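You operate a simulated robot arm through the tools that you are given. There is no shell and no other tool.

You run a simulated two-armed robot. Do the job below in one go: nothing can be reset, and whatever is moved stays where it is left.

## Task
Gauge both small loose cakes with the ring, box them and tick Boxed.
Fine: at the sample bench, with its own ring alone; gauge before boxing; the cake in the box stays; gauge and marker go back; no other row is ticked; the cakes stay whole. Set down upright: ring gauge, marker.

The check looks at the end state, three seconds after you hand in, the way a careful person would. Anything else that was tipped, shoved, dropped, spilled or broken makes it a failure.

## Robot
Two 7-joint arms with fingered hands on one trunk that stands fixed in place. Base frame: the origin is at the foot of the trunk, x ahead of it, y to its left, z up; the work surface is at about z = 90. Units: cm, degrees, N and s.
The left shoulder is at [5, 21.4, 86.9], the right one opposite. With the tool pointing down near the work surface each hand reaches from about 32 to 86 cm from the base axis, measured 20 degrees to its own side. Payload 3 kg a hand.
The TCP of each hand is the grasp point between the finger pads, 2.6 cm short of the fingertips. In the tool frame z runs along the fingers and y along their closing line. The gripper opens to 13.2 cm. The gripper's body begins 7.3 cm behind the TCP. The gripper is a hand of 3 fingers: y runs from the thumb to the fingers, the wrist lies at [0, 0, -22.9] in the tool frame.
Orientation is that of the tool frame in the base frame, as [roll, pitch, yaw] about the fixed x, y, z axes, in that order (R = Rz(yaw) Ry(pitch) Rx(roll)). With the fingers straight down and closing along the base's y, the tool's x points along the base's -x, its y along +y and its z along -z.

## Interface
- The arms move only by the tool send_rows. It takes "left_series", "right_series" or both (then of equal length, played together; a hand with none holds still); each is a list of rows, each a list of 2 entries, a list of its own where there are three numbers: the shift along the tool's x, y, z in cm, then the turn, a rotation vector about the tool's x, y, z in degrees. In form: [[[tx, ty, tz], [rx, ry, rz]], ...]. A call has 1 to 20 rows; each row is the pose to reach, as a shift and turn from the pose commanded when the call began, along the tool's axes at that moment. Rows are played at 5 a second. More than 5 cm and 8.6 degrees between two rows, and nothing of the call is played. A pose out of reach is approached as far as the arm can. The call stops where the force on the tool passes 40 N (or 10 N more than at its start, if that is more) or the arm is blocked; 0.2 s more then pass. In this call time passes only in rows, and 0.2 s behind the last. It gives the time, the measured TCP pose, the force on the tool (base axes), the opening and the grip force at its end, in the units of the frame above (readings bear some noise), with the torque about the TCP (base axes, N m) and any sound that the robot's microphone picked up, and new pictures: "show" is both (left out), scene, wrist or none (wrist: the cameras of the hands that moved).
- Cameras (640 x 400 px; columns grow to the right, rows downward): "scene" is now at [3.44, -0.07, 150.11]; the picture's right is [-0.01, -1.00, 0.00], its down [-0.63, 0.01, -0.77] and it looks along [0.77, -0.01, -0.63] (base axes); focal length 263 px, centre (320, 200). "left" rides on the left gripper at [-6.2, 0.3, -9.2] in its tool frame; the picture's right is [-0.05, -1.00, 0.00], its down [0.83, -0.04, -0.56] and it looks along [0.55, -0.03, 0.83] (tool axes); focal length 230 px, centre (320, 200). "right" rides on the right gripper at [6.2, 0.3, -9.2] in its tool frame; the picture's right is [-0.05, 1.00, 0.00], its down [-0.83, -0.04, -0.56] and it looks along [-0.55, -0.03, 0.83] (tool axes); focal length 230 px, centre (320, 200). There is no depth. A picture from a camera that has moved, and an enlarged one, comes with that camera's place and axes in the base frame and with its lens.
- finger_targets(finger1, finger2, thumb_bend, hand): sets how far each is bent, from 0 (flat) to 1 (curled in); at 0.3 the hand is open as for a grip, at 0.7 the pads meet at the TCP. One left out holds its place. A second passes; each finger stops where it meets its share of the squeeze, and holds until it gets a number again. It is the only way to open and close the hand. It gives what a move gives, with no picture; readings hold the bend of each and the force on the fingers (four entries, about 0 where the hand has none), thumb and palm.
- aim_head(pan, tilt): turns the head with the scene camera to pan (to the left, within 86 degrees either way) and tilt (down, from -29 to 69), counted from straight ahead of the robot. It gives what a move gives, and a new picture of the scene camera.
- close_up(camera, box): a new picture of the part [left, top, right, bottom] of that camera's present view, enlarged. It takes no simulated time.
- finish_job(): hands the job in; it is judged then, once.

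Nothing tells you positions but the pictures and the camera data. Unless the task says otherwise, let go and move clear before handing in.

The tools are called after "Call:" as a command line: name --argument value ..., lists and objects as JSON in quotes. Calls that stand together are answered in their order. send_rows: Moves the arms, as the interface text tells. Its arguments: {"type":"object","properties":{"left_series":{"type":"array","items":{"type":"array"}},"right_series":{"type":"array","items":{"type":"array"}},"show":{"type":"string","enum":["both","scene","wrist","none"]}},"required":[]} The other tools are called the same way: finger_targets (finger1, finger2, thumb_bend, hand) moves the fingers one by one; aim_head (pan, tilt) turns the head that bears the scene camera; close_up (camera, box) takes an enlarged picture of a part of a camera's view; finish_job () hands the job in.

At the start:

```text
clock: 0.0
left_ee_pos: [50.95, 15.63, 120.25]
left_ee_rot: [-180.0, 0.0, 172.1]
left_wrist_force: [0.8, 0.2, 0.4]
left_wrist_torque: [0.0, 0.0, -0.03]
left_width: 13.19
left_grip_force: 0.0
left_shape: jaw
left_bend: [0.3, 0.3, 0.3]
left_finger forces: [0.1, 0.0, 0.0, 0.0, 0.0, 0.0]
right_ee_pos: [45.48, -27.85, 120.6]
right_ee_rot: [-180.0, 0.1, 172.3]
right_wrist_force: [0.0, 0.1, -0.6]
right_wrist_torque: [0.02, 0.0, 0.01]
right_width: 13.2
right_grip_force: 0.0
right_shape: jaw
right_bend: [0.3, 0.3, 0.3]
right_finger forces: [0.0, 0.1, 0.0, 0.0, 0.0, 0.0]
head pan, tilt: [-0.5, 39.4]
```

scene: 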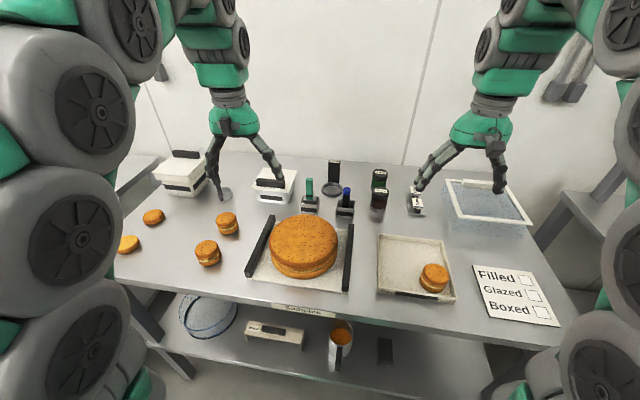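
right: 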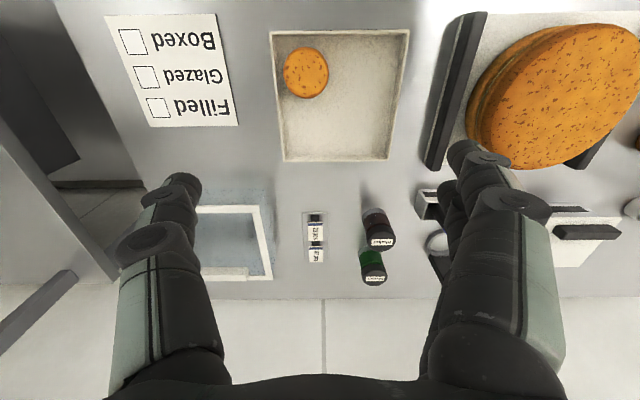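
left: 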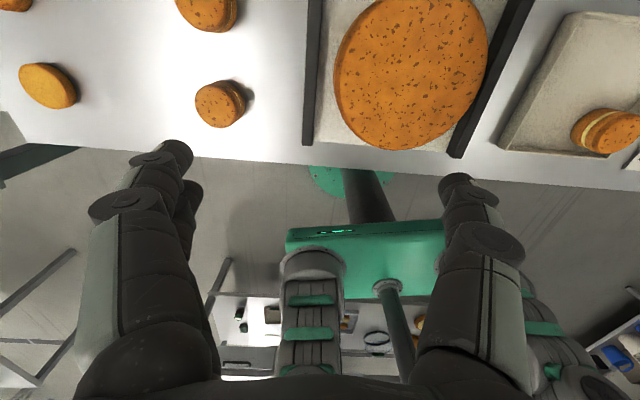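

I see a bench with loose cakes on the left, a big cake on a board, a tray with one cake at the right, a tick card, markers, boxes and some ring-like things. I'll take close-ups to identify the gauge ring, the boxes and the labels before moving.

Call:
close_up --camera "scene" --box '[100, 140, 260, 270]'

Call:
close_up --camera "scene" --box '[240, 140, 400, 240]'

Call:
close_up --camera "scene" --box '[360, 150, 580, 340]'

Call:
close_up --camera "scene" --box '[150, 270, 430, 400]'

Call:
close_up --camera "right" --box '[260, 180, 420, 300]'

```text
3.08 times, centred on (180, 205) of scene
camera zoom: at [3.44, -0.07, 150.11], right [-0.01, -1.0, 0.0], down [-0.63, 0.01, -0.77], along [0.77, -0.01, -0.63], focal length 809 px, centre (751, 185)
```

zoom: 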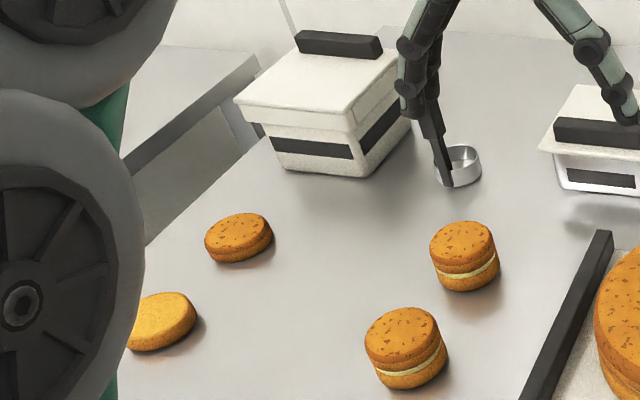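

```text
4.00 times, centred on (320, 190) of scene
camera zoom: at [3.44, -0.07, 150.11], right [-0.01, -1.0, 0.0], down [-0.63, 0.01, -0.77], along [0.77, -0.01, -0.63], focal length 1052 px, centre (320, 240)
```

zoom: 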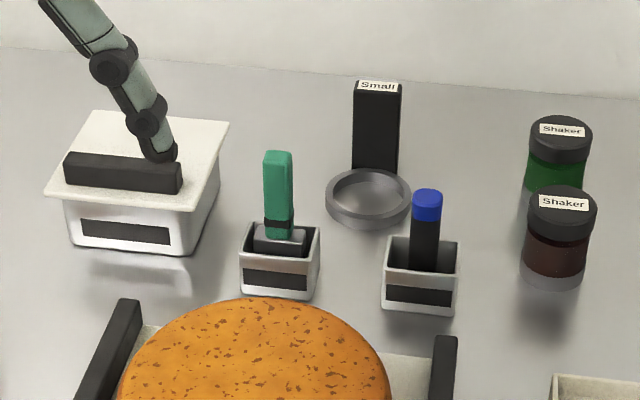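

```text
2.11 times, centred on (470, 245) of scene
camera zoom: at [3.44, -0.07, 150.11], right [-0.01, -1.0, 0.0], down [-0.63, 0.01, -0.77], along [0.77, -0.01, -0.63], focal length 553 px, centre (4, 105)
```

zoom: 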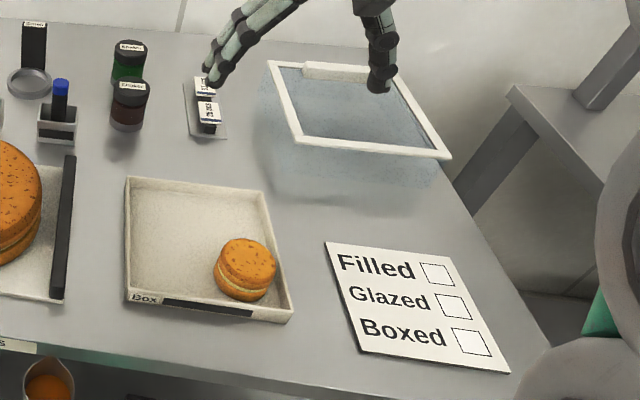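

```text
2.29 times, centred on (290, 335) of scene
camera zoom: at [3.44, -0.07, 150.11], right [-0.01, -1.0, 0.0], down [-0.63, 0.01, -0.77], along [0.77, -0.01, -0.63], focal length 601 px, centre (389, -109)
```

zoom: 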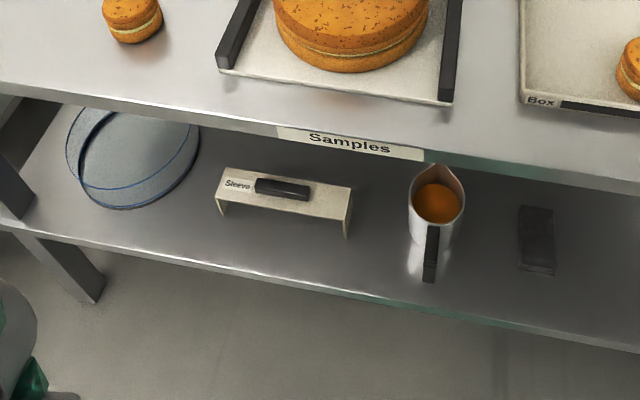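

```text
3.33 times, centred on (340, 240) of right
camera zoom: at [39.37, -26.9, 129.76], right [0.18, 0.98, 0.0], down [0.82, -0.15, 0.56], along [0.55, -0.1, -0.83], focal length 767 px, centre (253, 67)
```

zoom: 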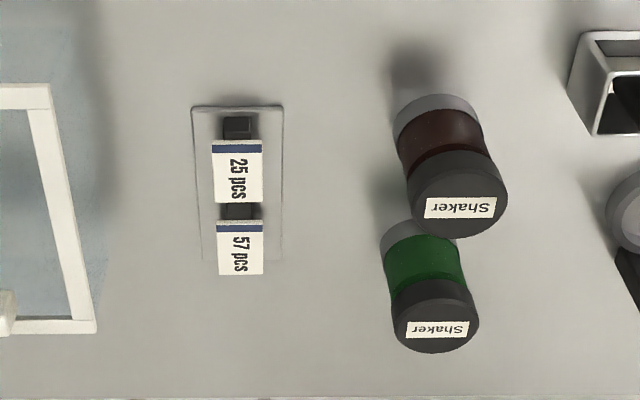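

The "Small" ring with its tall handle looks like the bench's gauge, and the two filled cakes at left look like the loose ones. I'll look around with the head before deciding, to see other benches and hidden items.

Call:
aim_head --pan 45 --tilt 35

Call:
aim_head --pan -45 --tilt 35

Call:
aim_head --pan 0 --tilt 50

```text
clock: 1.1
left_ee_pos: [51.0, 15.7, 120.17]
left_ee_rot: [-179.9, 0.0, 172.1]
left_wrist_force: [-0.4, -1.1, 0.7]
left_wrist_torque: [-0.02, 0.0, -0.01]
left_width: 13.18
left_grip_force: 0.1
left_shape: jaw
left_bend: [0.3, 0.3, 0.3]
left_finger forces: [0.0, 0.0, 0.1, 0.1, 0.0, 0.0]
right_ee_pos: [45.43, -27.89, 120.58]
right_ee_rot: [-179.9, 0.0, 172.3]
right_wrist_force: [-1.0, 0.5, -0.8]
right_wrist_torque: [0.01, 0.02, -0.01]
right_width: 13.21
right_grip_force: 0.0
right_shape: jaw
right_bend: [0.3, 0.3, 0.3]
right_finger forces: [0.1, 0.0, 0.0, 0.0, 0.0, 0.0]
head pan, tilt: [45.0, 35.0]
```

scene: 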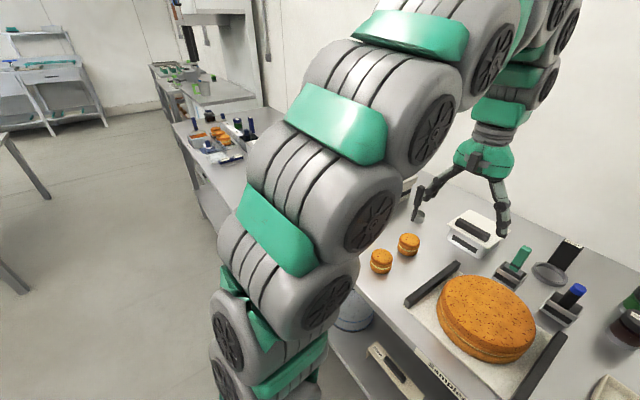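

```text
clock: 2.8
left_ee_pos: [51.06, 15.56, 120.26]
left_ee_rot: [-180.0, 0.0, 172.2]
left_wrist_force: [0.2, -0.1, 0.3]
left_wrist_torque: [0.0, 0.0, 0.0]
left_width: 13.19
left_grip_force: 0.0
left_shape: jaw
left_bend: [0.3, 0.3, 0.3]
left_finger forces: [0.0, 0.0, 0.0, 0.1, 0.0, 0.0]
right_ee_pos: [45.43, -27.89, 120.57]
right_ee_rot: [-180.0, 0.1, 172.3]
right_wrist_force: [-0.1, -0.3, 0.9]
right_wrist_torque: [0.01, -0.02, 0.04]
right_width: 13.17
right_grip_force: 0.1
right_shape: jaw
right_bend: [0.3, 0.3, 0.3]
right_finger forces: [0.0, 0.0, 0.0, 0.0, 0.0, 0.0]
head pan, tilt: [-45.0, 35.0]
```

scene: 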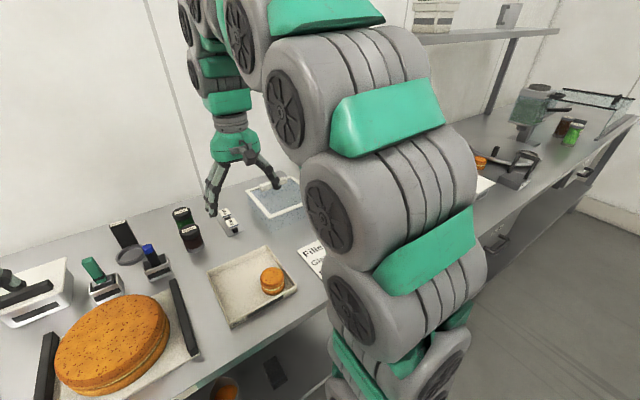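

```text
clock: 3.9
left_ee_pos: [51.13, 15.54, 120.19]
left_ee_rot: [-180.0, 0.0, 172.1]
left_wrist_force: [0.9, -0.9, 0.4]
left_wrist_torque: [0.01, 0.01, -0.02]
left_width: 13.18
left_grip_force: 0.1
left_shape: jaw
left_bend: [0.3, 0.3, 0.3]
left_finger forces: [0.1, 0.1, 0.1, 0.0, 0.0, 0.1]
right_ee_pos: [45.52, -28.04, 120.57]
right_ee_rot: [-179.9, 0.0, 172.3]
right_wrist_force: [0.1, -0.2, -0.2]
right_wrist_torque: [-0.02, 0.02, 0.0]
right_width: 13.19
right_grip_force: 0.1
right_shape: jaw
right_bend: [0.3, 0.3, 0.3]
right_finger forces: [0.0, 0.0, 0.0, 0.1, 0.0, 0.0]
head pan, tilt: [0.0, 50.0]
```

scene: 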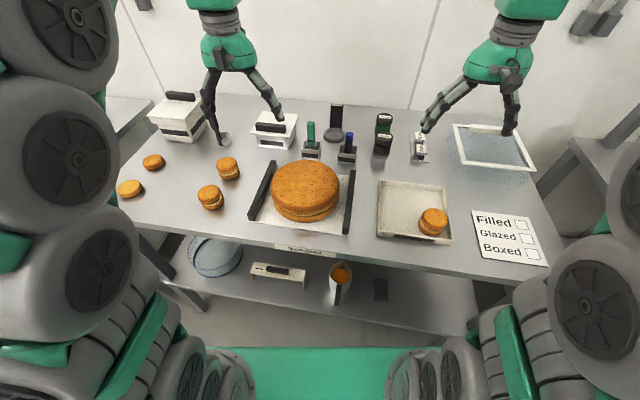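

Two filled small cakes near (53,32) and (62,28), the "Small" ring at about (83,-6), two pen-like things in cups, and the "Box" tray at right. I'll move the right hand over to view the ring and pens from its wrist camera, sliding the left hand out of the way.

Call:
send_rows --right_series '[[[-1.84, 4, 0], [0, 0, 0]], [[-3.68, 8, 0], [0, 0, 0]], [[-5.5, 12, 0], [0, 0, 0]], [[-7.4, 16, 0], [0, 0, 0]], [[-9.2, 20, 0], [0, 0, 0]], [[-11, 24, 0], [0, 0, 0]], [[-12.9, 28, 0], [0, 0, 0]]]' --left_series '[[[0.2, 1.1, 0], [0, 0, 0]], [[0.4, 2.2, 0], [0, 0, 0]], [[0.5, 3.3, 0], [0, 0, 0]], [[0.7, 4.4, 0], [0, 0, 0]], [[0.8, 5.5, 0], [0, 0, 0]], [[1, 6.6, 0], [0, 0, 0]], [[1.1, 7.9, 0], [0, 0, 0]]]'

```text
clock: 5.5
left_ee_pos: [50.96, 23.65, 120.12]
left_ee_rot: [-179.9, 0.0, 172.1]
left_wrist_force: [-0.8, 0.4, -0.1]
left_wrist_torque: [-0.02, 0.0, 0.01]
left_width: 13.17
left_grip_force: 0.0
left_shape: jaw
left_bend: [0.3, 0.3, 0.3]
left_finger forces: [0.0, 0.0, 0.0, 0.0, 0.0, 0.0]
right_ee_pos: [60.82, -3.8, 119.46]
right_ee_rot: [-180.0, 0.0, 172.2]
right_wrist_force: [0.3, 0.2, -0.7]
right_wrist_torque: [0.01, -0.01, 0.02]
right_width: 13.2
right_grip_force: 0.2
right_shape: jaw
right_bend: [0.3, 0.3, 0.3]
right_finger forces: [0.1, 0.0, 0.0, 0.0, 0.0, 0.0]
right hand out of reach, approached as far as the arm can: row 7
head pan, tilt: [0.0, 50.0]
camera right: at [54.72, -2.95, 128.72], right [0.18, 0.98, 0.0], down [0.82, -0.15, 0.56], along [0.55, -0.1, -0.83], focal length 230 px, centre (320, 200)
camera left: at [57.16, 23.0, 129.5], right [-0.09, -1.0, 0.0], down [-0.83, 0.07, 0.56], along [-0.55, 0.05, -0.83], focal length 230 px, centre (320, 200)
```

scene: 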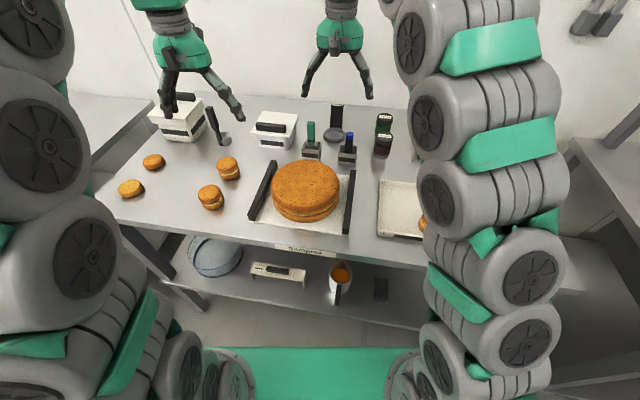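
right: 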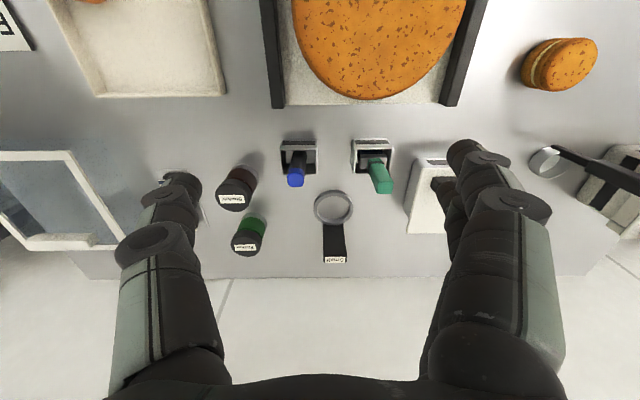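
left: 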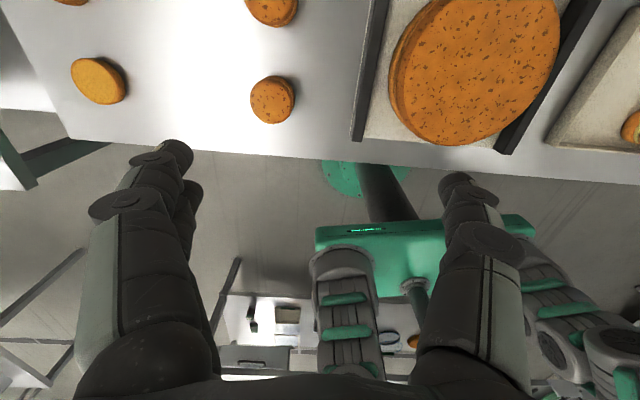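

Call:
close_up --camera "right" --box '[220, 130, 420, 270]'

Call:
close_up --camera "right" --box '[500, 20, 640, 250]'

Call:
close_up --camera "scene" --box '[140, 80, 260, 220]'

Call:
close_up --camera "scene" --box '[280, 90, 400, 170]'

```text
2.86 times, centred on (320, 200) of right
camera zoom: at [54.72, -2.95, 128.72], right [0.18, 0.98, 0.0], down [0.82, -0.15, 0.56], along [0.55, -0.1, -0.83], focal length 657 px, centre (320, 200)
```

zoom: 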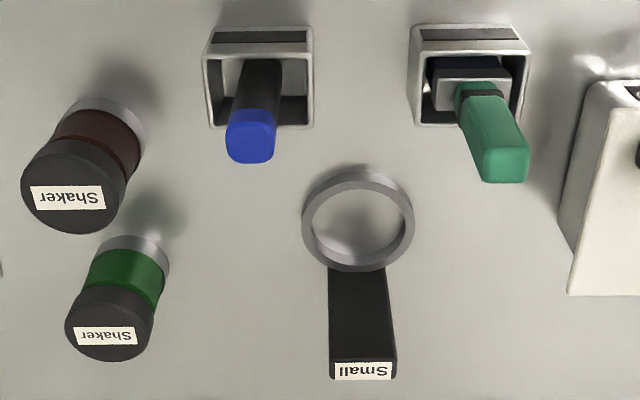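

```text
1.74 times, centred on (570, 135) of right
camera zoom: at [54.72, -2.95, 128.72], right [0.18, 0.98, 0.0], down [0.82, -0.15, 0.56], along [0.55, -0.1, -0.83], focal length 400 px, centre (-115, 313)
```

zoom: 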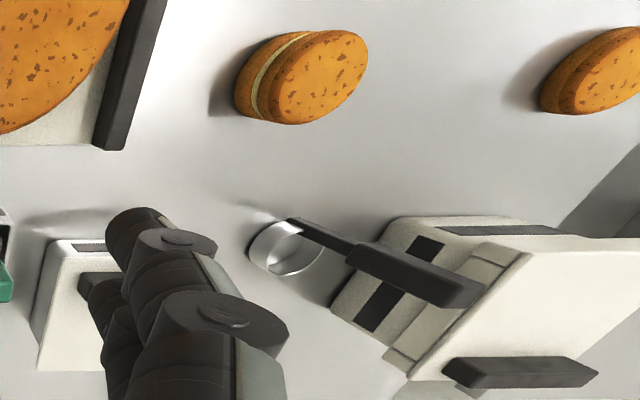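

```text
2.86 times, centred on (200, 150) of scene
camera zoom: at [2.59, 0.0, 148.6], right [0.0, -1.0, 0.0], down [-0.77, 0.0, -0.64], along [0.64, 0.0, -0.77], focal length 751 px, centre (663, 343)
```

zoom: 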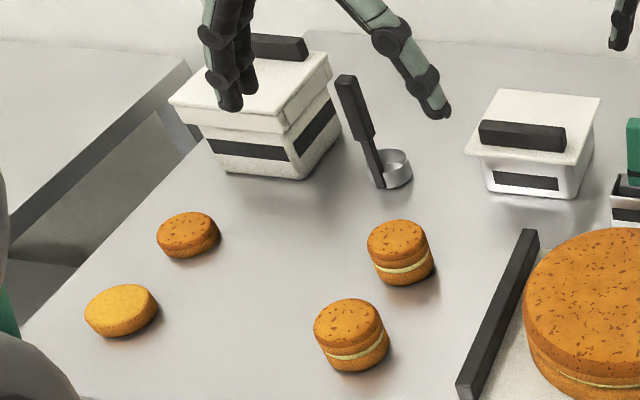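

```text
5.00 times, centred on (340, 130) of scene
camera zoom: at [2.59, 0.0, 148.6], right [0.0, -1.0, 0.0], down [-0.77, 0.0, -0.64], along [0.64, 0.0, -0.77], focal length 1314 px, centre (220, 550)
```

zoom: 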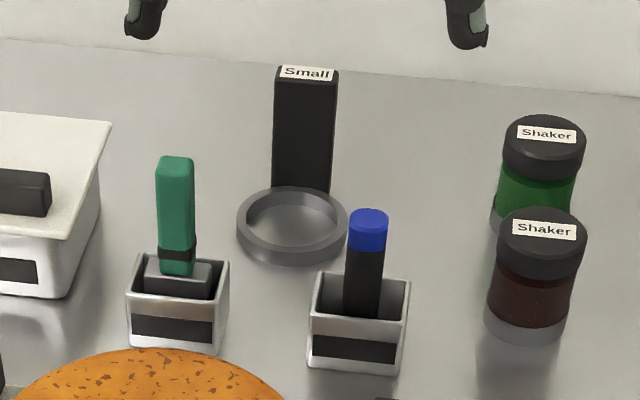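

Blue-capped pen looks like the marker, the green one like a stamp, and the silver thing at left a scoop. I'll take closer views: right hand lower over the ring area, left hand above the loose cakes.

Call:
send_rows --right_series '[[[0, 0, 3], [0, 0, 0]], [[0, 0, 6], [0, 0, 0]], [[-1, 0, 9], [0, 0, 0]], [[-3, 0, 11], [0, 0, 0]], [[-5, -0.2, 11.5], [0, 0, 0]]]' --left_series '[[[-3, 1.5, 1], [0, 0, 0]], [[-6, 3, 2], [0, 0, 0]], [[-9, 4.5, 3.5], [0, 0, 0]], [[-12, 6, 5], [0, 0, 0]], [[-14.1, 7.4, 6], [0, 0, 0]]]'

```text
clock: 6.7
left_ee_pos: [65.99, 29.12, 114.21]
left_ee_rot: [180.0, 0.1, 172.2]
left_wrist_force: [-0.3, 0.5, 0.7]
left_wrist_torque: [-0.03, 0.01, -0.01]
left_width: 13.22
left_grip_force: 0.1
left_shape: jaw
left_bend: [0.3, 0.3, 0.3]
left_finger forces: [0.1, 0.0, 0.0, 0.0, 0.0, 0.0]
right_ee_pos: [65.61, -4.72, 107.94]
right_ee_rot: [179.9, 0.0, 172.3]
right_wrist_force: [-0.5, 0.1, 0.5]
right_wrist_torque: [0.03, 0.04, 0.03]
right_width: 13.19
right_grip_force: 0.1
right_shape: jaw
right_bend: [0.3, 0.3, 0.3]
right_finger forces: [0.1, 0.0, 0.1, 0.1, 0.1, 0.1]
head pan, tilt: [0.0, 50.0]
camera right: at [59.51, -3.72, 117.1], right [0.18, 0.98, 0.0], down [0.82, -0.15, 0.56], along [0.55, -0.1, -0.83], focal length 230 px, centre (320, 200)
camera left: at [72.15, 28.44, 123.53], right [-0.08, -1.0, 0.0], down [-0.83, 0.07, 0.55], along [-0.55, 0.05, -0.83], focal length 230 px, centre (320, 200)
```

scene: 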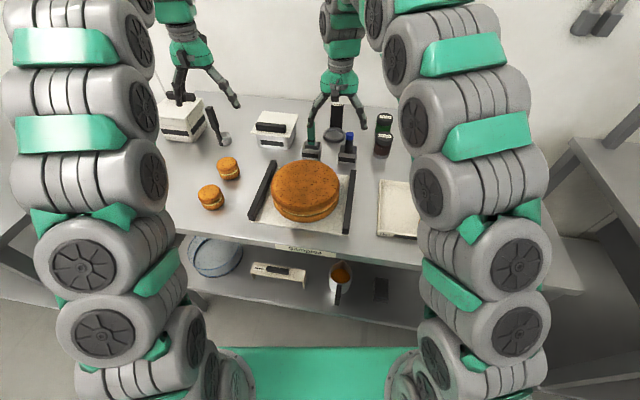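
right: 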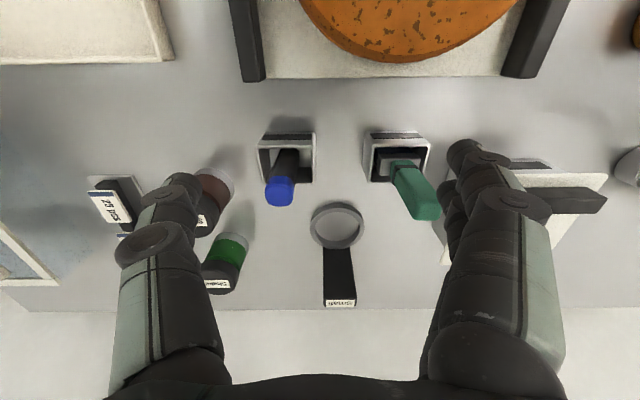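
left: 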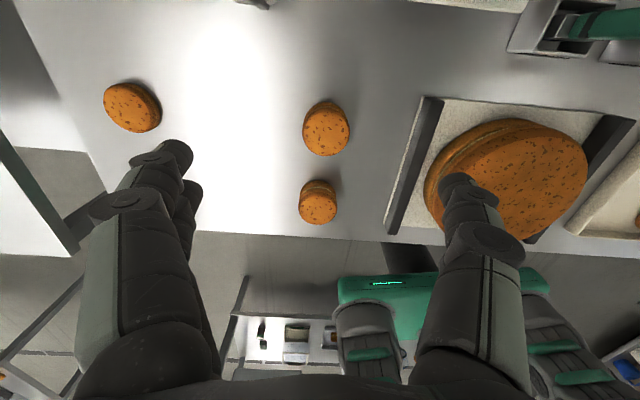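

Call:
close_up --camera "right" --box '[240, 110, 460, 320]'

Call:
close_up --camera "left" --box '[270, 80, 390, 240]'

Call:
close_up --camera "scene" --box '[290, 80, 370, 170]'

Call:
close_up --camera "scene" --box '[150, 130, 270, 220]'

```text
1.90 times, centred on (350, 215) of right
camera zoom: at [59.51, -3.72, 117.1], right [0.18, 0.98, 0.0], down [0.82, -0.15, 0.56], along [0.55, -0.1, -0.83], focal length 438 px, centre (263, 171)
```

zoom: 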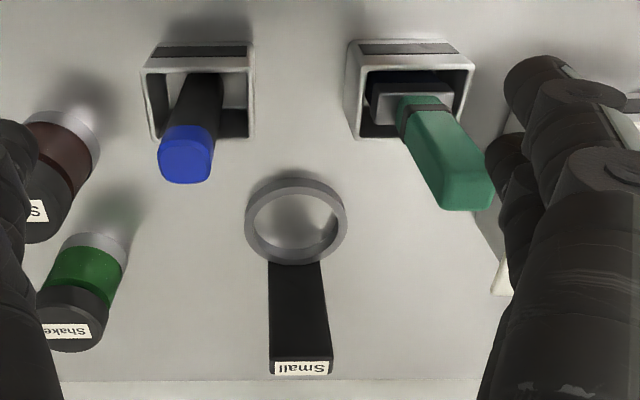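

```text
2.50 times, centred on (330, 160) of left
camera zoom: at [72.15, 28.44, 123.53], right [-0.08, -1.0, 0.0], down [-0.83, 0.07, 0.55], along [-0.55, 0.05, -0.83], focal length 575 px, centre (295, 300)
```

zoom: 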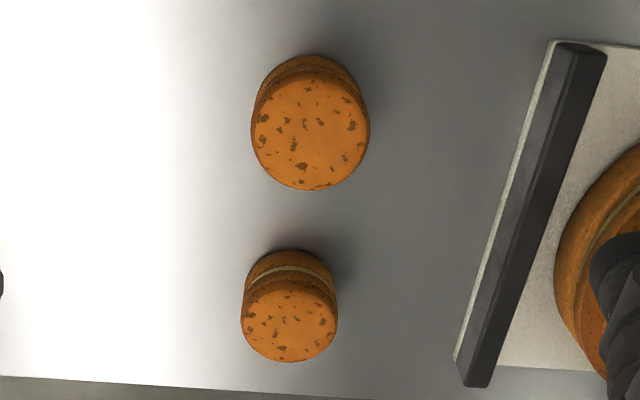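

```text
4.44 times, centred on (330, 125) of scene
camera zoom: at [2.6, 0.0, 148.6], right [0.0, -1.0, 0.0], down [-0.77, 0.0, -0.64], along [0.64, 0.0, -0.77], focal length 1168 px, centre (276, 533)
```

zoom: 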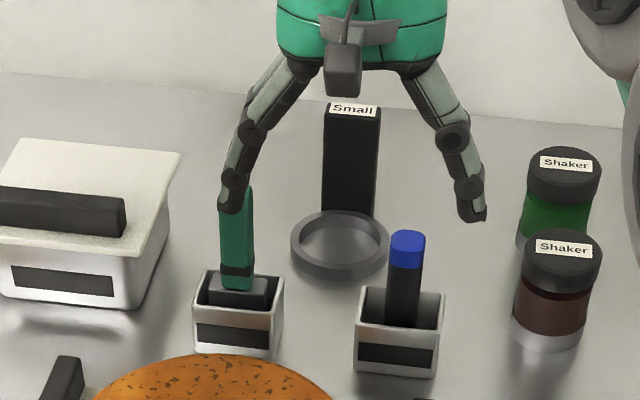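

```text
4.44 times, centred on (210, 175) of scene
camera zoom: at [2.6, 0.0, 148.6], right [0.0, -1.0, 0.0], down [-0.77, 0.0, -0.64], along [0.64, 0.0, -0.77], focal length 1168 px, centre (809, 311)
```

zoom: 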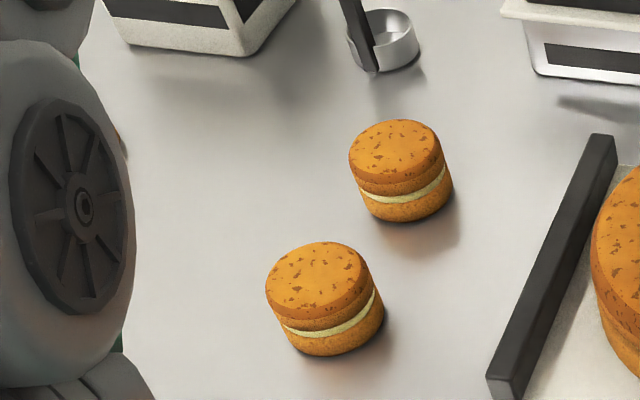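

Ring centre is near (81.3,-5.1), with its upright "Small" post just behind at about (86.8,-6), top near z=99. The marker's top is near (69.5,-9,99.7), and the cakes are at A (50.9,30.6) and B (63,28.5), about 6 cm wide and 4.3 high. I'll park the right arm off to the right so the left arm can fetch the gauge.

Call:
send_rows --right_series '[[[0, 0, -5], [0, 0, 0]], [[1, -1, -9.5], [0, 0, 0]], [[3, -5, -10], [0, 0, 0]], [[5, -9, -10], [0, 0, 0]], [[7, -13, -10], [0, 0, 0]], [[9, -17, -10], [0, 0, 0]], [[11, -21, -10], [0, 0, 0]], [[13, -25, -10], [0, 0, 0]], [[15, -29, -10], [0, 0, 0]], [[16.5, -33, -10], [0, 0, 0]], [[17.5, -37, -10], [0, 0, 0]]]'

Call:
send_rows --left_series '[[[1, -1, 0], [0, -4, 0]], [[2, -2, 0], [0, -8, 0]], [[2, -4, 0], [0, -12, 0]], [[2, -7, 0], [0, -16, 0]], [[2, -10, 0], [0, -20, 0]], [[1, -13, 0], [0, -24, 0]], [[0, -16, 0], [0, -28, 0]], [[-2, -19, 0], [0, -32, 0]], [[-4, -22, 0], [0, -36, 0]], [[-6, -25, 0], [0, -40, 0]]]'

```text
clock: 9.1
left_ee_pos: [65.88, 28.99, 114.15]
left_ee_rot: [180.0, 0.0, 172.3]
left_wrist_force: [0.4, -0.3, 0.0]
left_wrist_torque: [0.01, 0.01, -0.01]
left_width: 13.2
left_grip_force: 0.0
left_shape: jaw
left_bend: [0.3, 0.3, 0.3]
left_finger forces: [0.0, 0.0, 0.0, 0.0, 0.0, 0.0]
right_ee_pos: [43.08, -38.93, 117.96]
right_ee_rot: [180.0, 0.0, 172.4]
right_wrist_force: [-0.1, 1.1, 1.0]
right_wrist_torque: [-0.01, -0.03, -0.01]
right_width: 13.17
right_grip_force: 0.1
right_shape: jaw
right_bend: [0.3, 0.3, 0.3]
right_finger forces: [0.0, 0.0, 0.0, 0.0, 0.0, 0.0]
head pan, tilt: [0.0, 50.0]
camera right: at [37.07, -37.91, 127.04], right [0.18, 0.98, 0.0], down [0.82, -0.15, 0.56], along [0.55, -0.1, -0.83], focal length 230 px, centre (320, 200)
```

scene: 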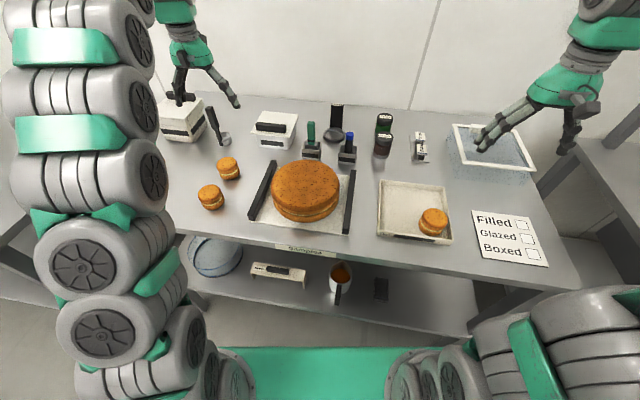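
right: 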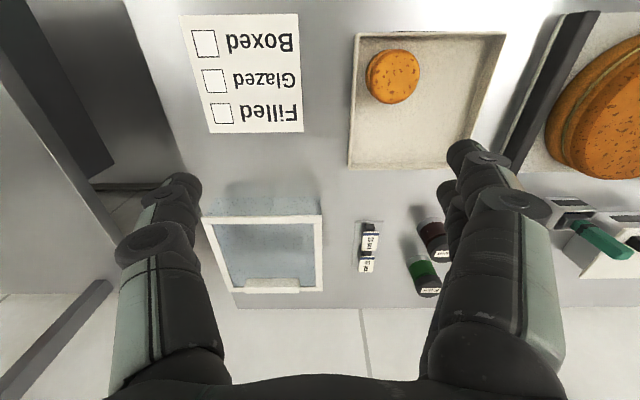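

```text
clock: 11.3
left_ee_pos: [68.53, 3.26, 114.03]
left_ee_rot: [-180.0, 40.0, 172.2]
left_wrist_force: [-0.2, -1.3, -0.6]
left_wrist_torque: [-0.02, -0.03, -0.03]
left_width: 13.22
left_grip_force: 0.0
left_shape: jaw
left_bend: [0.3, 0.3, 0.3]
left_finger forces: [0.1, 0.0, 0.0, 0.0, 0.0, 0.0]
right_ee_pos: [43.2, -38.91, 118.02]
right_ee_rot: [180.0, 0.0, 172.5]
right_wrist_force: [0.1, -0.2, -0.3]
right_wrist_torque: [-0.02, 0.07, 0.01]
right_width: 13.21
right_grip_force: 0.0
right_shape: jaw
right_bend: [0.3, 0.3, 0.3]
right_finger forces: [0.0, 0.0, 0.1, 0.0, 0.0, 0.1]
head pan, tilt: [0.0, 50.0]
camera left: at [67.37, 3.65, 125.2], right [-0.1, -0.99, 0.03], down [-0.99, 0.09, -0.11], along [0.11, -0.04, -0.99], focal length 230 px, centre (320, 200)
```

scene: 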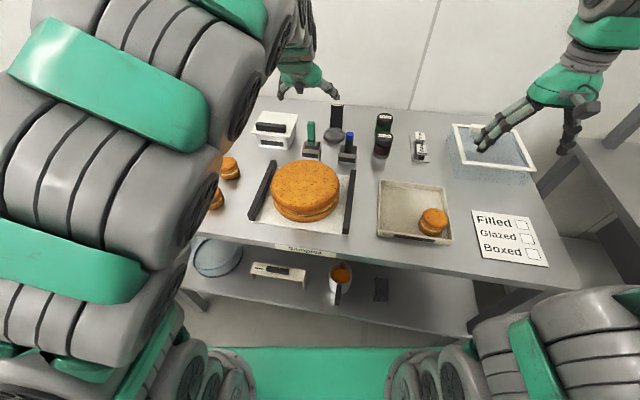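
left: 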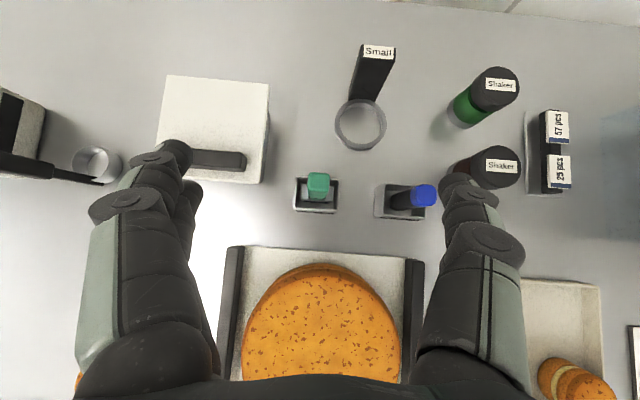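

The tilted left hand gives an almost top-down view. I'll enlarge the gauge and marker areas to refine positions.

Call:
close_up --camera "left" --box '[280, 30, 460, 230]'

Call:
close_up --camera "right" --box '[180, 0, 520, 180]'

Call:
close_up --camera "scene" --box '[360, 160, 560, 280]'

```text
2.00 times, centred on (370, 130) of left
camera zoom: at [67.37, 3.65, 125.2], right [-0.1, -0.99, 0.03], down [-0.99, 0.09, -0.11], along [0.11, -0.04, -0.99], focal length 460 px, centre (220, 340)
```

zoom: 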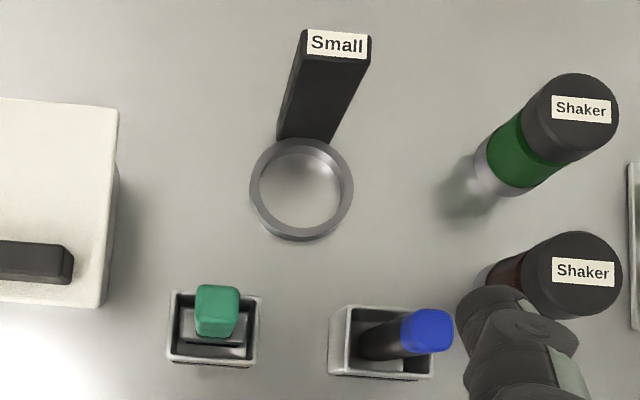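

```text
1.88 times, centred on (350, 90) of right
camera zoom: at [37.07, -37.89, 127.07], right [0.18, 0.98, 0.0], down [0.82, -0.15, 0.56], along [0.55, -0.1, -0.83], focal length 433 px, centre (264, 407)
```

zoom: 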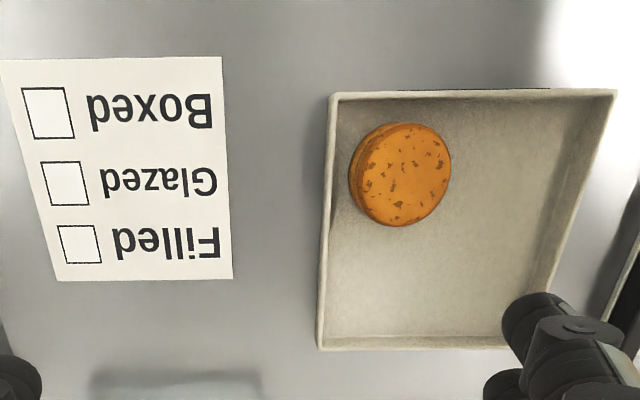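

```text
3.20 times, centred on (460, 220) of scene
camera zoom: at [2.6, 0.0, 148.6], right [0.0, -1.0, 0.0], down [-0.77, 0.0, -0.64], along [0.64, 0.0, -0.77], focal length 841 px, centre (-128, 136)
```

zoom: 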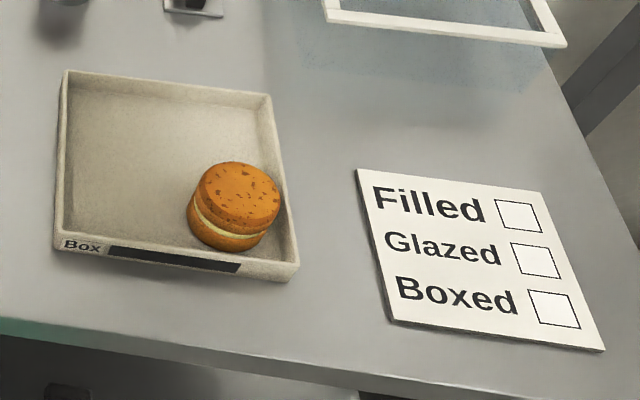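

The gauge's post is centred near (87.4,-6.2), heading about -11°, with the ring at (82.2,-5.1). I'll move the left hand to a standoff along its axis and part-close the fingers.

Call:
send_rows --left_series '[[[-0.9, -1.5, 3.4], [0.6, 0, 0.7]], [[-1.8, -3.1, 6.9], [1.1, 0, 1.3]], [[-2.7, -4.7, 10.4], [1.7, 0, 2]], [[-3.6, -6.2, 13.8], [2.25, 0, 2.68]]]' --show "none"

Call:
finger_targets --hand "left" --finger1 0.44 --finger2 0.44 --thumb_bend 0.44

Call:
close_up --camera "left" --box '[160, 0, 520, 225]'

Call:
close_up --camera "scene" --box '[250, 50, 410, 170]'

```text
clock: 12.3
left_ee_pos: [79.12, -4.47, 105.95]
left_ee_rot: [180.0, 40.1, 168.7]
left_wrist_force: [0.5, 0.3, 1.1]
left_wrist_torque: [0.01, -0.05, 0.01]
left_width: 13.21
left_grip_force: 0.0
left_shape: jaw
left_bend: [0.3, 0.3, 0.3]
left_finger forces: [0.0, 0.1, 0.0, 0.0, 0.0, 0.0]
right_ee_pos: [43.19, -38.96, 117.97]
right_ee_rot: [-180.0, -0.1, 172.3]
right_wrist_force: [0.1, -0.3, -0.1]
right_wrist_torque: [-0.02, 0.01, -0.02]
right_width: 13.16
right_grip_force: 0.1
right_shape: jaw
right_bend: [0.3, 0.3, 0.3]
right_finger forces: [0.0, 0.0, 0.1, 0.0, 0.1, 0.0]
head pan, tilt: [0.0, 50.0]
```

```text
clock: 13.3
left_ee_pos: [79.22, -4.34, 105.92]
left_ee_rot: [-180.0, 40.0, 168.7]
left_wrist_force: [-0.2, 0.0, 0.4]
left_wrist_torque: [-0.01, 0.0, 0.01]
left_width: 8.85
left_grip_force: 0.0
left_shape: fingers
left_bend: [0.44, 0.44, 0.44]
left_finger forces: [0.0, 0.1, 0.1, 0.0, 0.0, 0.0]
right_ee_pos: [43.22, -38.89, 117.92]
right_ee_rot: [180.0, 0.0, 172.3]
right_wrist_force: [0.4, 0.5, -0.4]
right_wrist_torque: [-0.01, 0.0, 0.03]
right_width: 13.2
right_grip_force: 0.1
right_shape: jaw
right_bend: [0.3, 0.3, 0.3]
right_finger forces: [0.0, 0.0, 0.1, 0.0, 0.1, 0.0]
head pan, tilt: [0.0, 50.0]
```

```text
1.78 times, centred on (340, 112) of left
camera zoom: at [77.98, -3.94, 116.97], right [-0.16, -0.99, 0.03], down [-0.98, 0.15, -0.11], along [0.1, -0.05, -0.99], focal length 409 px, centre (284, 356)
```

zoom: 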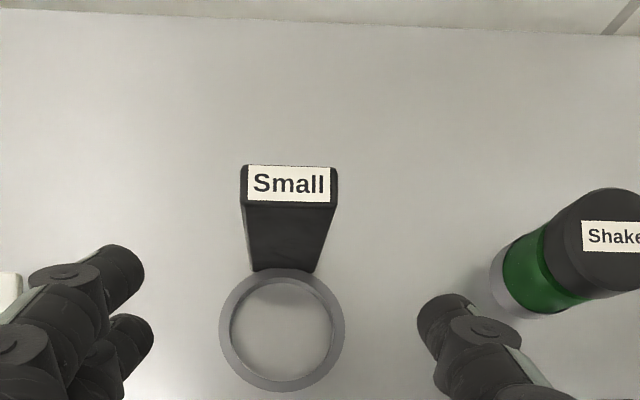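

```text
3.33 times, centred on (330, 110) of scene
camera zoom: at [2.6, 0.0, 148.6], right [0.0, -1.0, 0.0], down [-0.77, 0.0, -0.64], along [0.64, 0.0, -0.77], focal length 876 px, centre (287, 500)
```

zoom: 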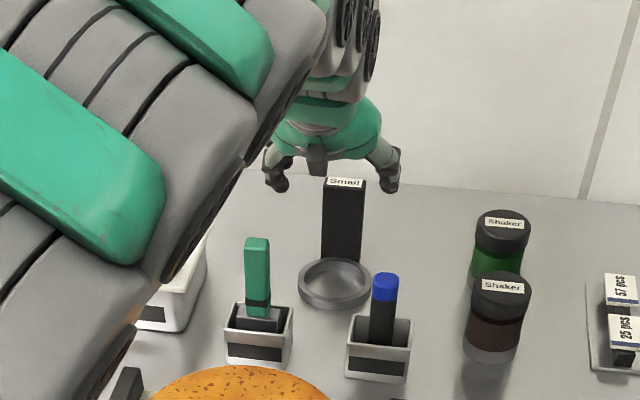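

Alignment with the post is good. I'll advance 13 cm along the tool axis so the pads straddle the post.

Call:
send_rows --left_series '[[[0, -0.2, 2.5], [0, 0, 0]], [[0, -0.2, 5], [0, 0, 0]], [[0, -0.2, 7.5], [0, 0, 0]], [[0, -0.2, 9.5], [0, 0, 0]], [[0, -0.2, 11.5], [0, 0, 0]], [[0, -0.2, 13.3], [0, 0, 0]]]'

```text
clock: 14.7
left_ee_pos: [87.53, -6.02, 95.74]
left_ee_rot: [180.0, 40.0, 168.7]
left_wrist_force: [-0.4, -0.6, 0.4]
left_wrist_torque: [0.02, 0.0, -0.03]
left_width: 8.87
left_grip_force: 0.1
left_shape: fingers
left_bend: [0.44, 0.44, 0.44]
left_finger forces: [0.1, 0.0, 0.0, 0.0, 0.0, 0.0]
right_ee_pos: [43.14, -38.9, 117.85]
right_ee_rot: [-180.0, 0.0, 172.3]
right_wrist_force: [0.1, 0.6, 0.2]
right_wrist_torque: [-0.02, 0.01, 0.03]
right_width: 13.2
right_grip_force: 0.3
right_shape: jaw
right_bend: [0.3, 0.3, 0.3]
right_finger forces: [0.0, 0.1, 0.1, 0.0, 0.0, 0.0]
head pan, tilt: [0.0, 50.0]
camera left: at [86.39, -5.59, 106.87], right [-0.16, -0.99, 0.03], down [-0.98, 0.15, -0.11], along [0.1, -0.05, -0.99], focal length 230 px, centre (320, 200)
```

scene: 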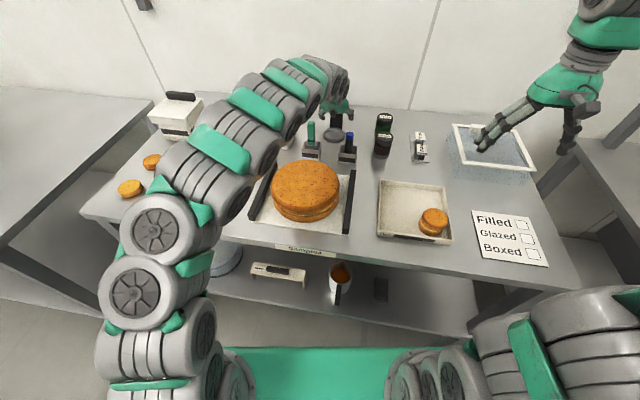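
left: 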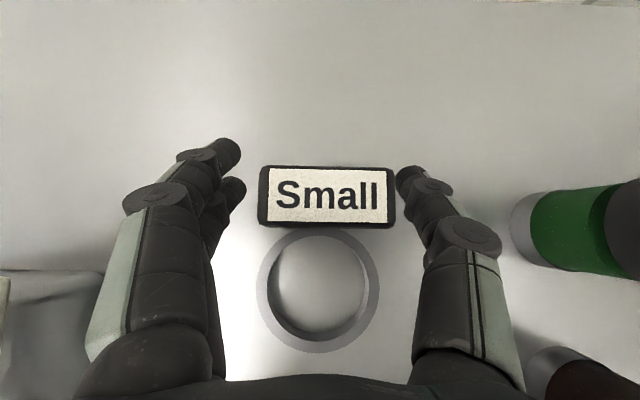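

The pads straddle the post. I'll centre by 2 mm and close.

Call:
send_rows --left_series '[[[0, -0.2, 0], [0, 0, 0]]]' --show "none"

Call:
finger_targets --hand "left" --finger1 0.56 --finger2 0.56 --thumb_bend 0.56

Call:
finger_targets --hand "left" --finger1 0.68 --finger2 0.68 --thumb_bend 0.68

Call:
close_up --camera "left" --box '[160, 100, 480, 380]'

```text
clock: 15.1
left_ee_pos: [87.42, -6.41, 95.79]
left_ee_rot: [-180.0, 40.0, 168.7]
left_wrist_force: [-0.4, -0.2, 1.0]
left_wrist_torque: [-0.03, -0.01, 0.04]
left_width: 8.87
left_grip_force: 0.0
left_shape: fingers
left_bend: [0.44, 0.44, 0.44]
left_finger forces: [0.0, 0.1, 0.0, 0.0, 0.0, 0.0]
right_ee_pos: [43.17, -38.95, 118.01]
right_ee_rot: [180.0, 0.0, 172.4]
right_wrist_force: [0.3, 0.6, -0.4]
right_wrist_torque: [-0.01, -0.02, -0.02]
right_width: 13.19
right_grip_force: 0.1
right_shape: jaw
right_bend: [0.3, 0.3, 0.3]
right_finger forces: [0.0, 0.0, 0.0, 0.0, 0.0, 0.0]
head pan, tilt: [0.0, 50.0]
```

```text
clock: 16.1
left_ee_pos: [87.43, -6.38, 95.79]
left_ee_rot: [180.0, 40.0, 168.7]
left_wrist_force: [0.2, 0.3, -0.4]
left_wrist_torque: [-0.02, -0.02, -0.02]
left_width: 4.85
left_grip_force: 0.2
left_shape: fingers
left_bend: [0.56, 0.55, 0.56]
left_finger forces: [0.0, 0.2, 0.0, 0.1, 0.0, 0.0]
right_ee_pos: [43.15, -38.83, 117.85]
right_ee_rot: [-180.0, -0.1, 172.4]
right_wrist_force: [-0.5, 0.7, 0.2]
right_wrist_torque: [-0.01, 0.0, 0.0]
right_width: 13.21
right_grip_force: 0.0
right_shape: jaw
right_bend: [0.3, 0.3, 0.3]
right_finger forces: [0.0, 0.1, 0.0, 0.0, 0.1, 0.1]
head pan, tilt: [0.0, 50.0]
```

```text
clock: 17.1
left_ee_pos: [87.58, -6.48, 95.71]
left_ee_rot: [-179.9, 40.0, 168.7]
left_wrist_force: [0.5, 0.5, 0.3]
left_wrist_torque: [0.03, 0.03, -0.01]
left_width: 2.14
left_grip_force: 9.4
left_shape: fingers
left_bend: [0.66, 0.59, 0.66]
left_finger forces: [2.4, 7.2, 0.0, 0.0, 9.3, 0.0]
right_ee_pos: [43.2, -38.91, 117.88]
right_ee_rot: [-180.0, 0.0, 172.2]
right_wrist_force: [-0.2, -0.3, -0.4]
right_wrist_torque: [-0.02, -0.01, -0.02]
right_width: 13.19
right_grip_force: 0.0
right_shape: jaw
right_bend: [0.3, 0.3, 0.3]
right_finger forces: [0.0, 0.1, 0.0, 0.1, 0.1, 0.0]
head pan, tilt: [0.0, 50.0]
```

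```text
1.43 times, centred on (320, 240) of left
camera zoom: at [86.31, -5.89, 106.86], right [-0.16, -0.99, 0.03], down [-0.98, 0.15, -0.11], along [0.1, -0.05, -0.99], focal length 329 px, centre (320, 143)
```

zoom: 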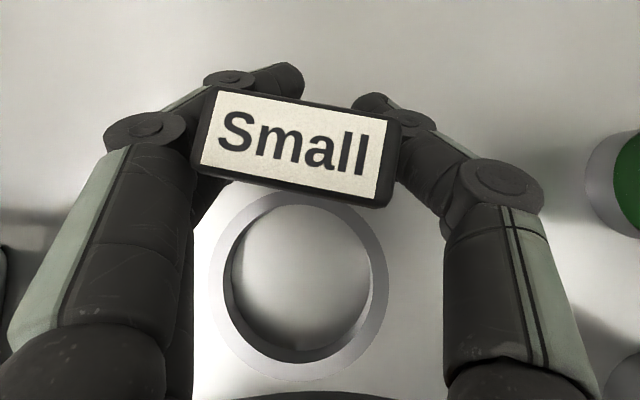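

The gauge turned about 8° because one finger curled past the post's back edge; with this tilt the two fingers don't both land on the 2 cm-deep side. I'll release, back out, tilt the hand to about 60° so both fingers stack along the post side, and look again.

Call:
finger_targets --hand "left" --finger1 0.44 --finger2 0.44 --thumb_bend 0.44

Call:
send_rows --left_series '[[[0, 0, -2.5], [0, 0, 0]], [[0, 0, -5], [0, 0, 0]], [[0, 0, -7.5], [0, 0, 0]], [[0, 0, -10], [0, 0, 0]]]'

Call:
close_up --camera "left" --box '[220, 60, 420, 260]'

```text
clock: 18.1
left_ee_pos: [87.49, -6.34, 95.69]
left_ee_rot: [179.9, 40.0, 168.7]
left_wrist_force: [-0.4, -1.3, -0.9]
left_wrist_torque: [0.0, 0.01, -0.01]
left_width: 8.72
left_grip_force: 0.1
left_shape: fingers
left_bend: [0.44, 0.44, 0.44]
left_finger forces: [0.0, 0.0, 0.0, 0.0, 0.0, 0.0]
right_ee_pos: [43.12, -38.9, 117.92]
right_ee_rot: [-180.0, 0.0, 172.3]
right_wrist_force: [-0.7, 0.2, 1.1]
right_wrist_torque: [-0.01, -0.05, -0.01]
right_width: 13.19
right_grip_force: 0.0
right_shape: jaw
right_bend: [0.3, 0.3, 0.3]
right_finger forces: [0.2, 0.0, 0.1, 0.0, 0.1, 0.1]
head pan, tilt: [0.0, 50.0]
```

```text
clock: 19.1
left_ee_pos: [81.1, -5.08, 103.42]
left_ee_rot: [180.0, 39.9, 168.6]
left_wrist_force: [-1.0, -0.6, -0.3]
left_wrist_torque: [0.02, 0.01, 0.01]
left_width: 8.74
left_grip_force: 0.1
left_shape: fingers
left_bend: [0.44, 0.44, 0.44]
left_finger forces: [0.0, 0.1, 0.0, 0.0, 0.0, 0.0]
right_ee_pos: [43.2, -38.74, 117.9]
right_ee_rot: [179.9, 0.0, 172.4]
right_wrist_force: [-0.2, -0.5, -0.5]
right_wrist_torque: [0.01, -0.02, -0.01]
right_width: 13.2
right_grip_force: 0.2
right_shape: jaw
right_bend: [0.3, 0.3, 0.3]
right_finger forces: [0.0, 0.0, 0.0, 0.0, 0.0, 0.0]
head pan, tilt: [0.0, 50.0]
camera left: at [80.03, -4.66, 114.57], right [-0.16, -0.99, 0.03], down [-0.98, 0.15, -0.11], along [0.1, -0.05, -0.99], focal length 230 px, centre (320, 200)
```

scene: 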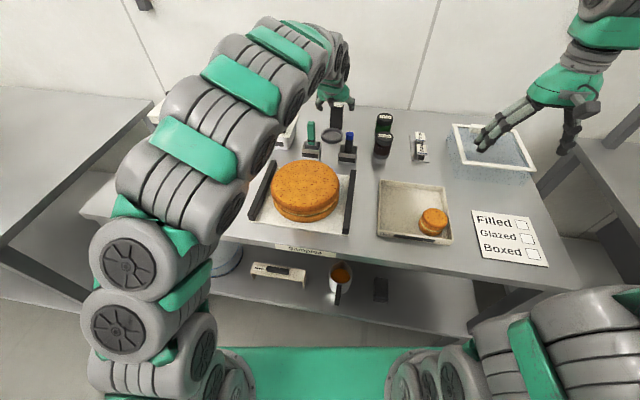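
left: 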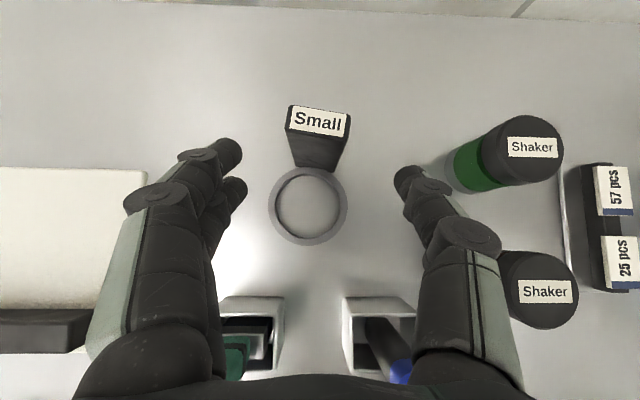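

```text
2.00 times, centred on (320, 160) of left
camera zoom: at [80.03, -4.66, 114.57], right [-0.16, -0.99, 0.03], down [-0.98, 0.15, -0.11], along [0.1, -0.05, -0.99], focal length 460 px, centre (320, 280)
```

zoom: 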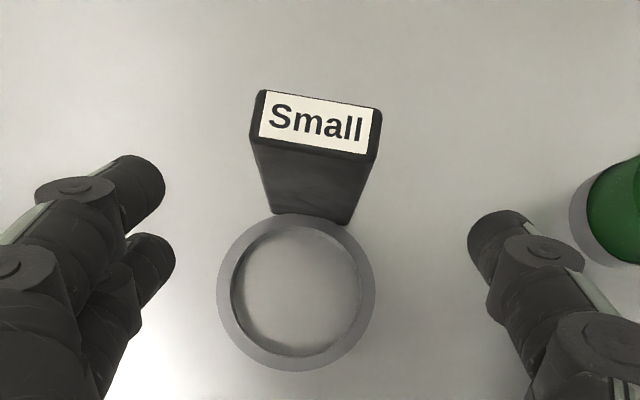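

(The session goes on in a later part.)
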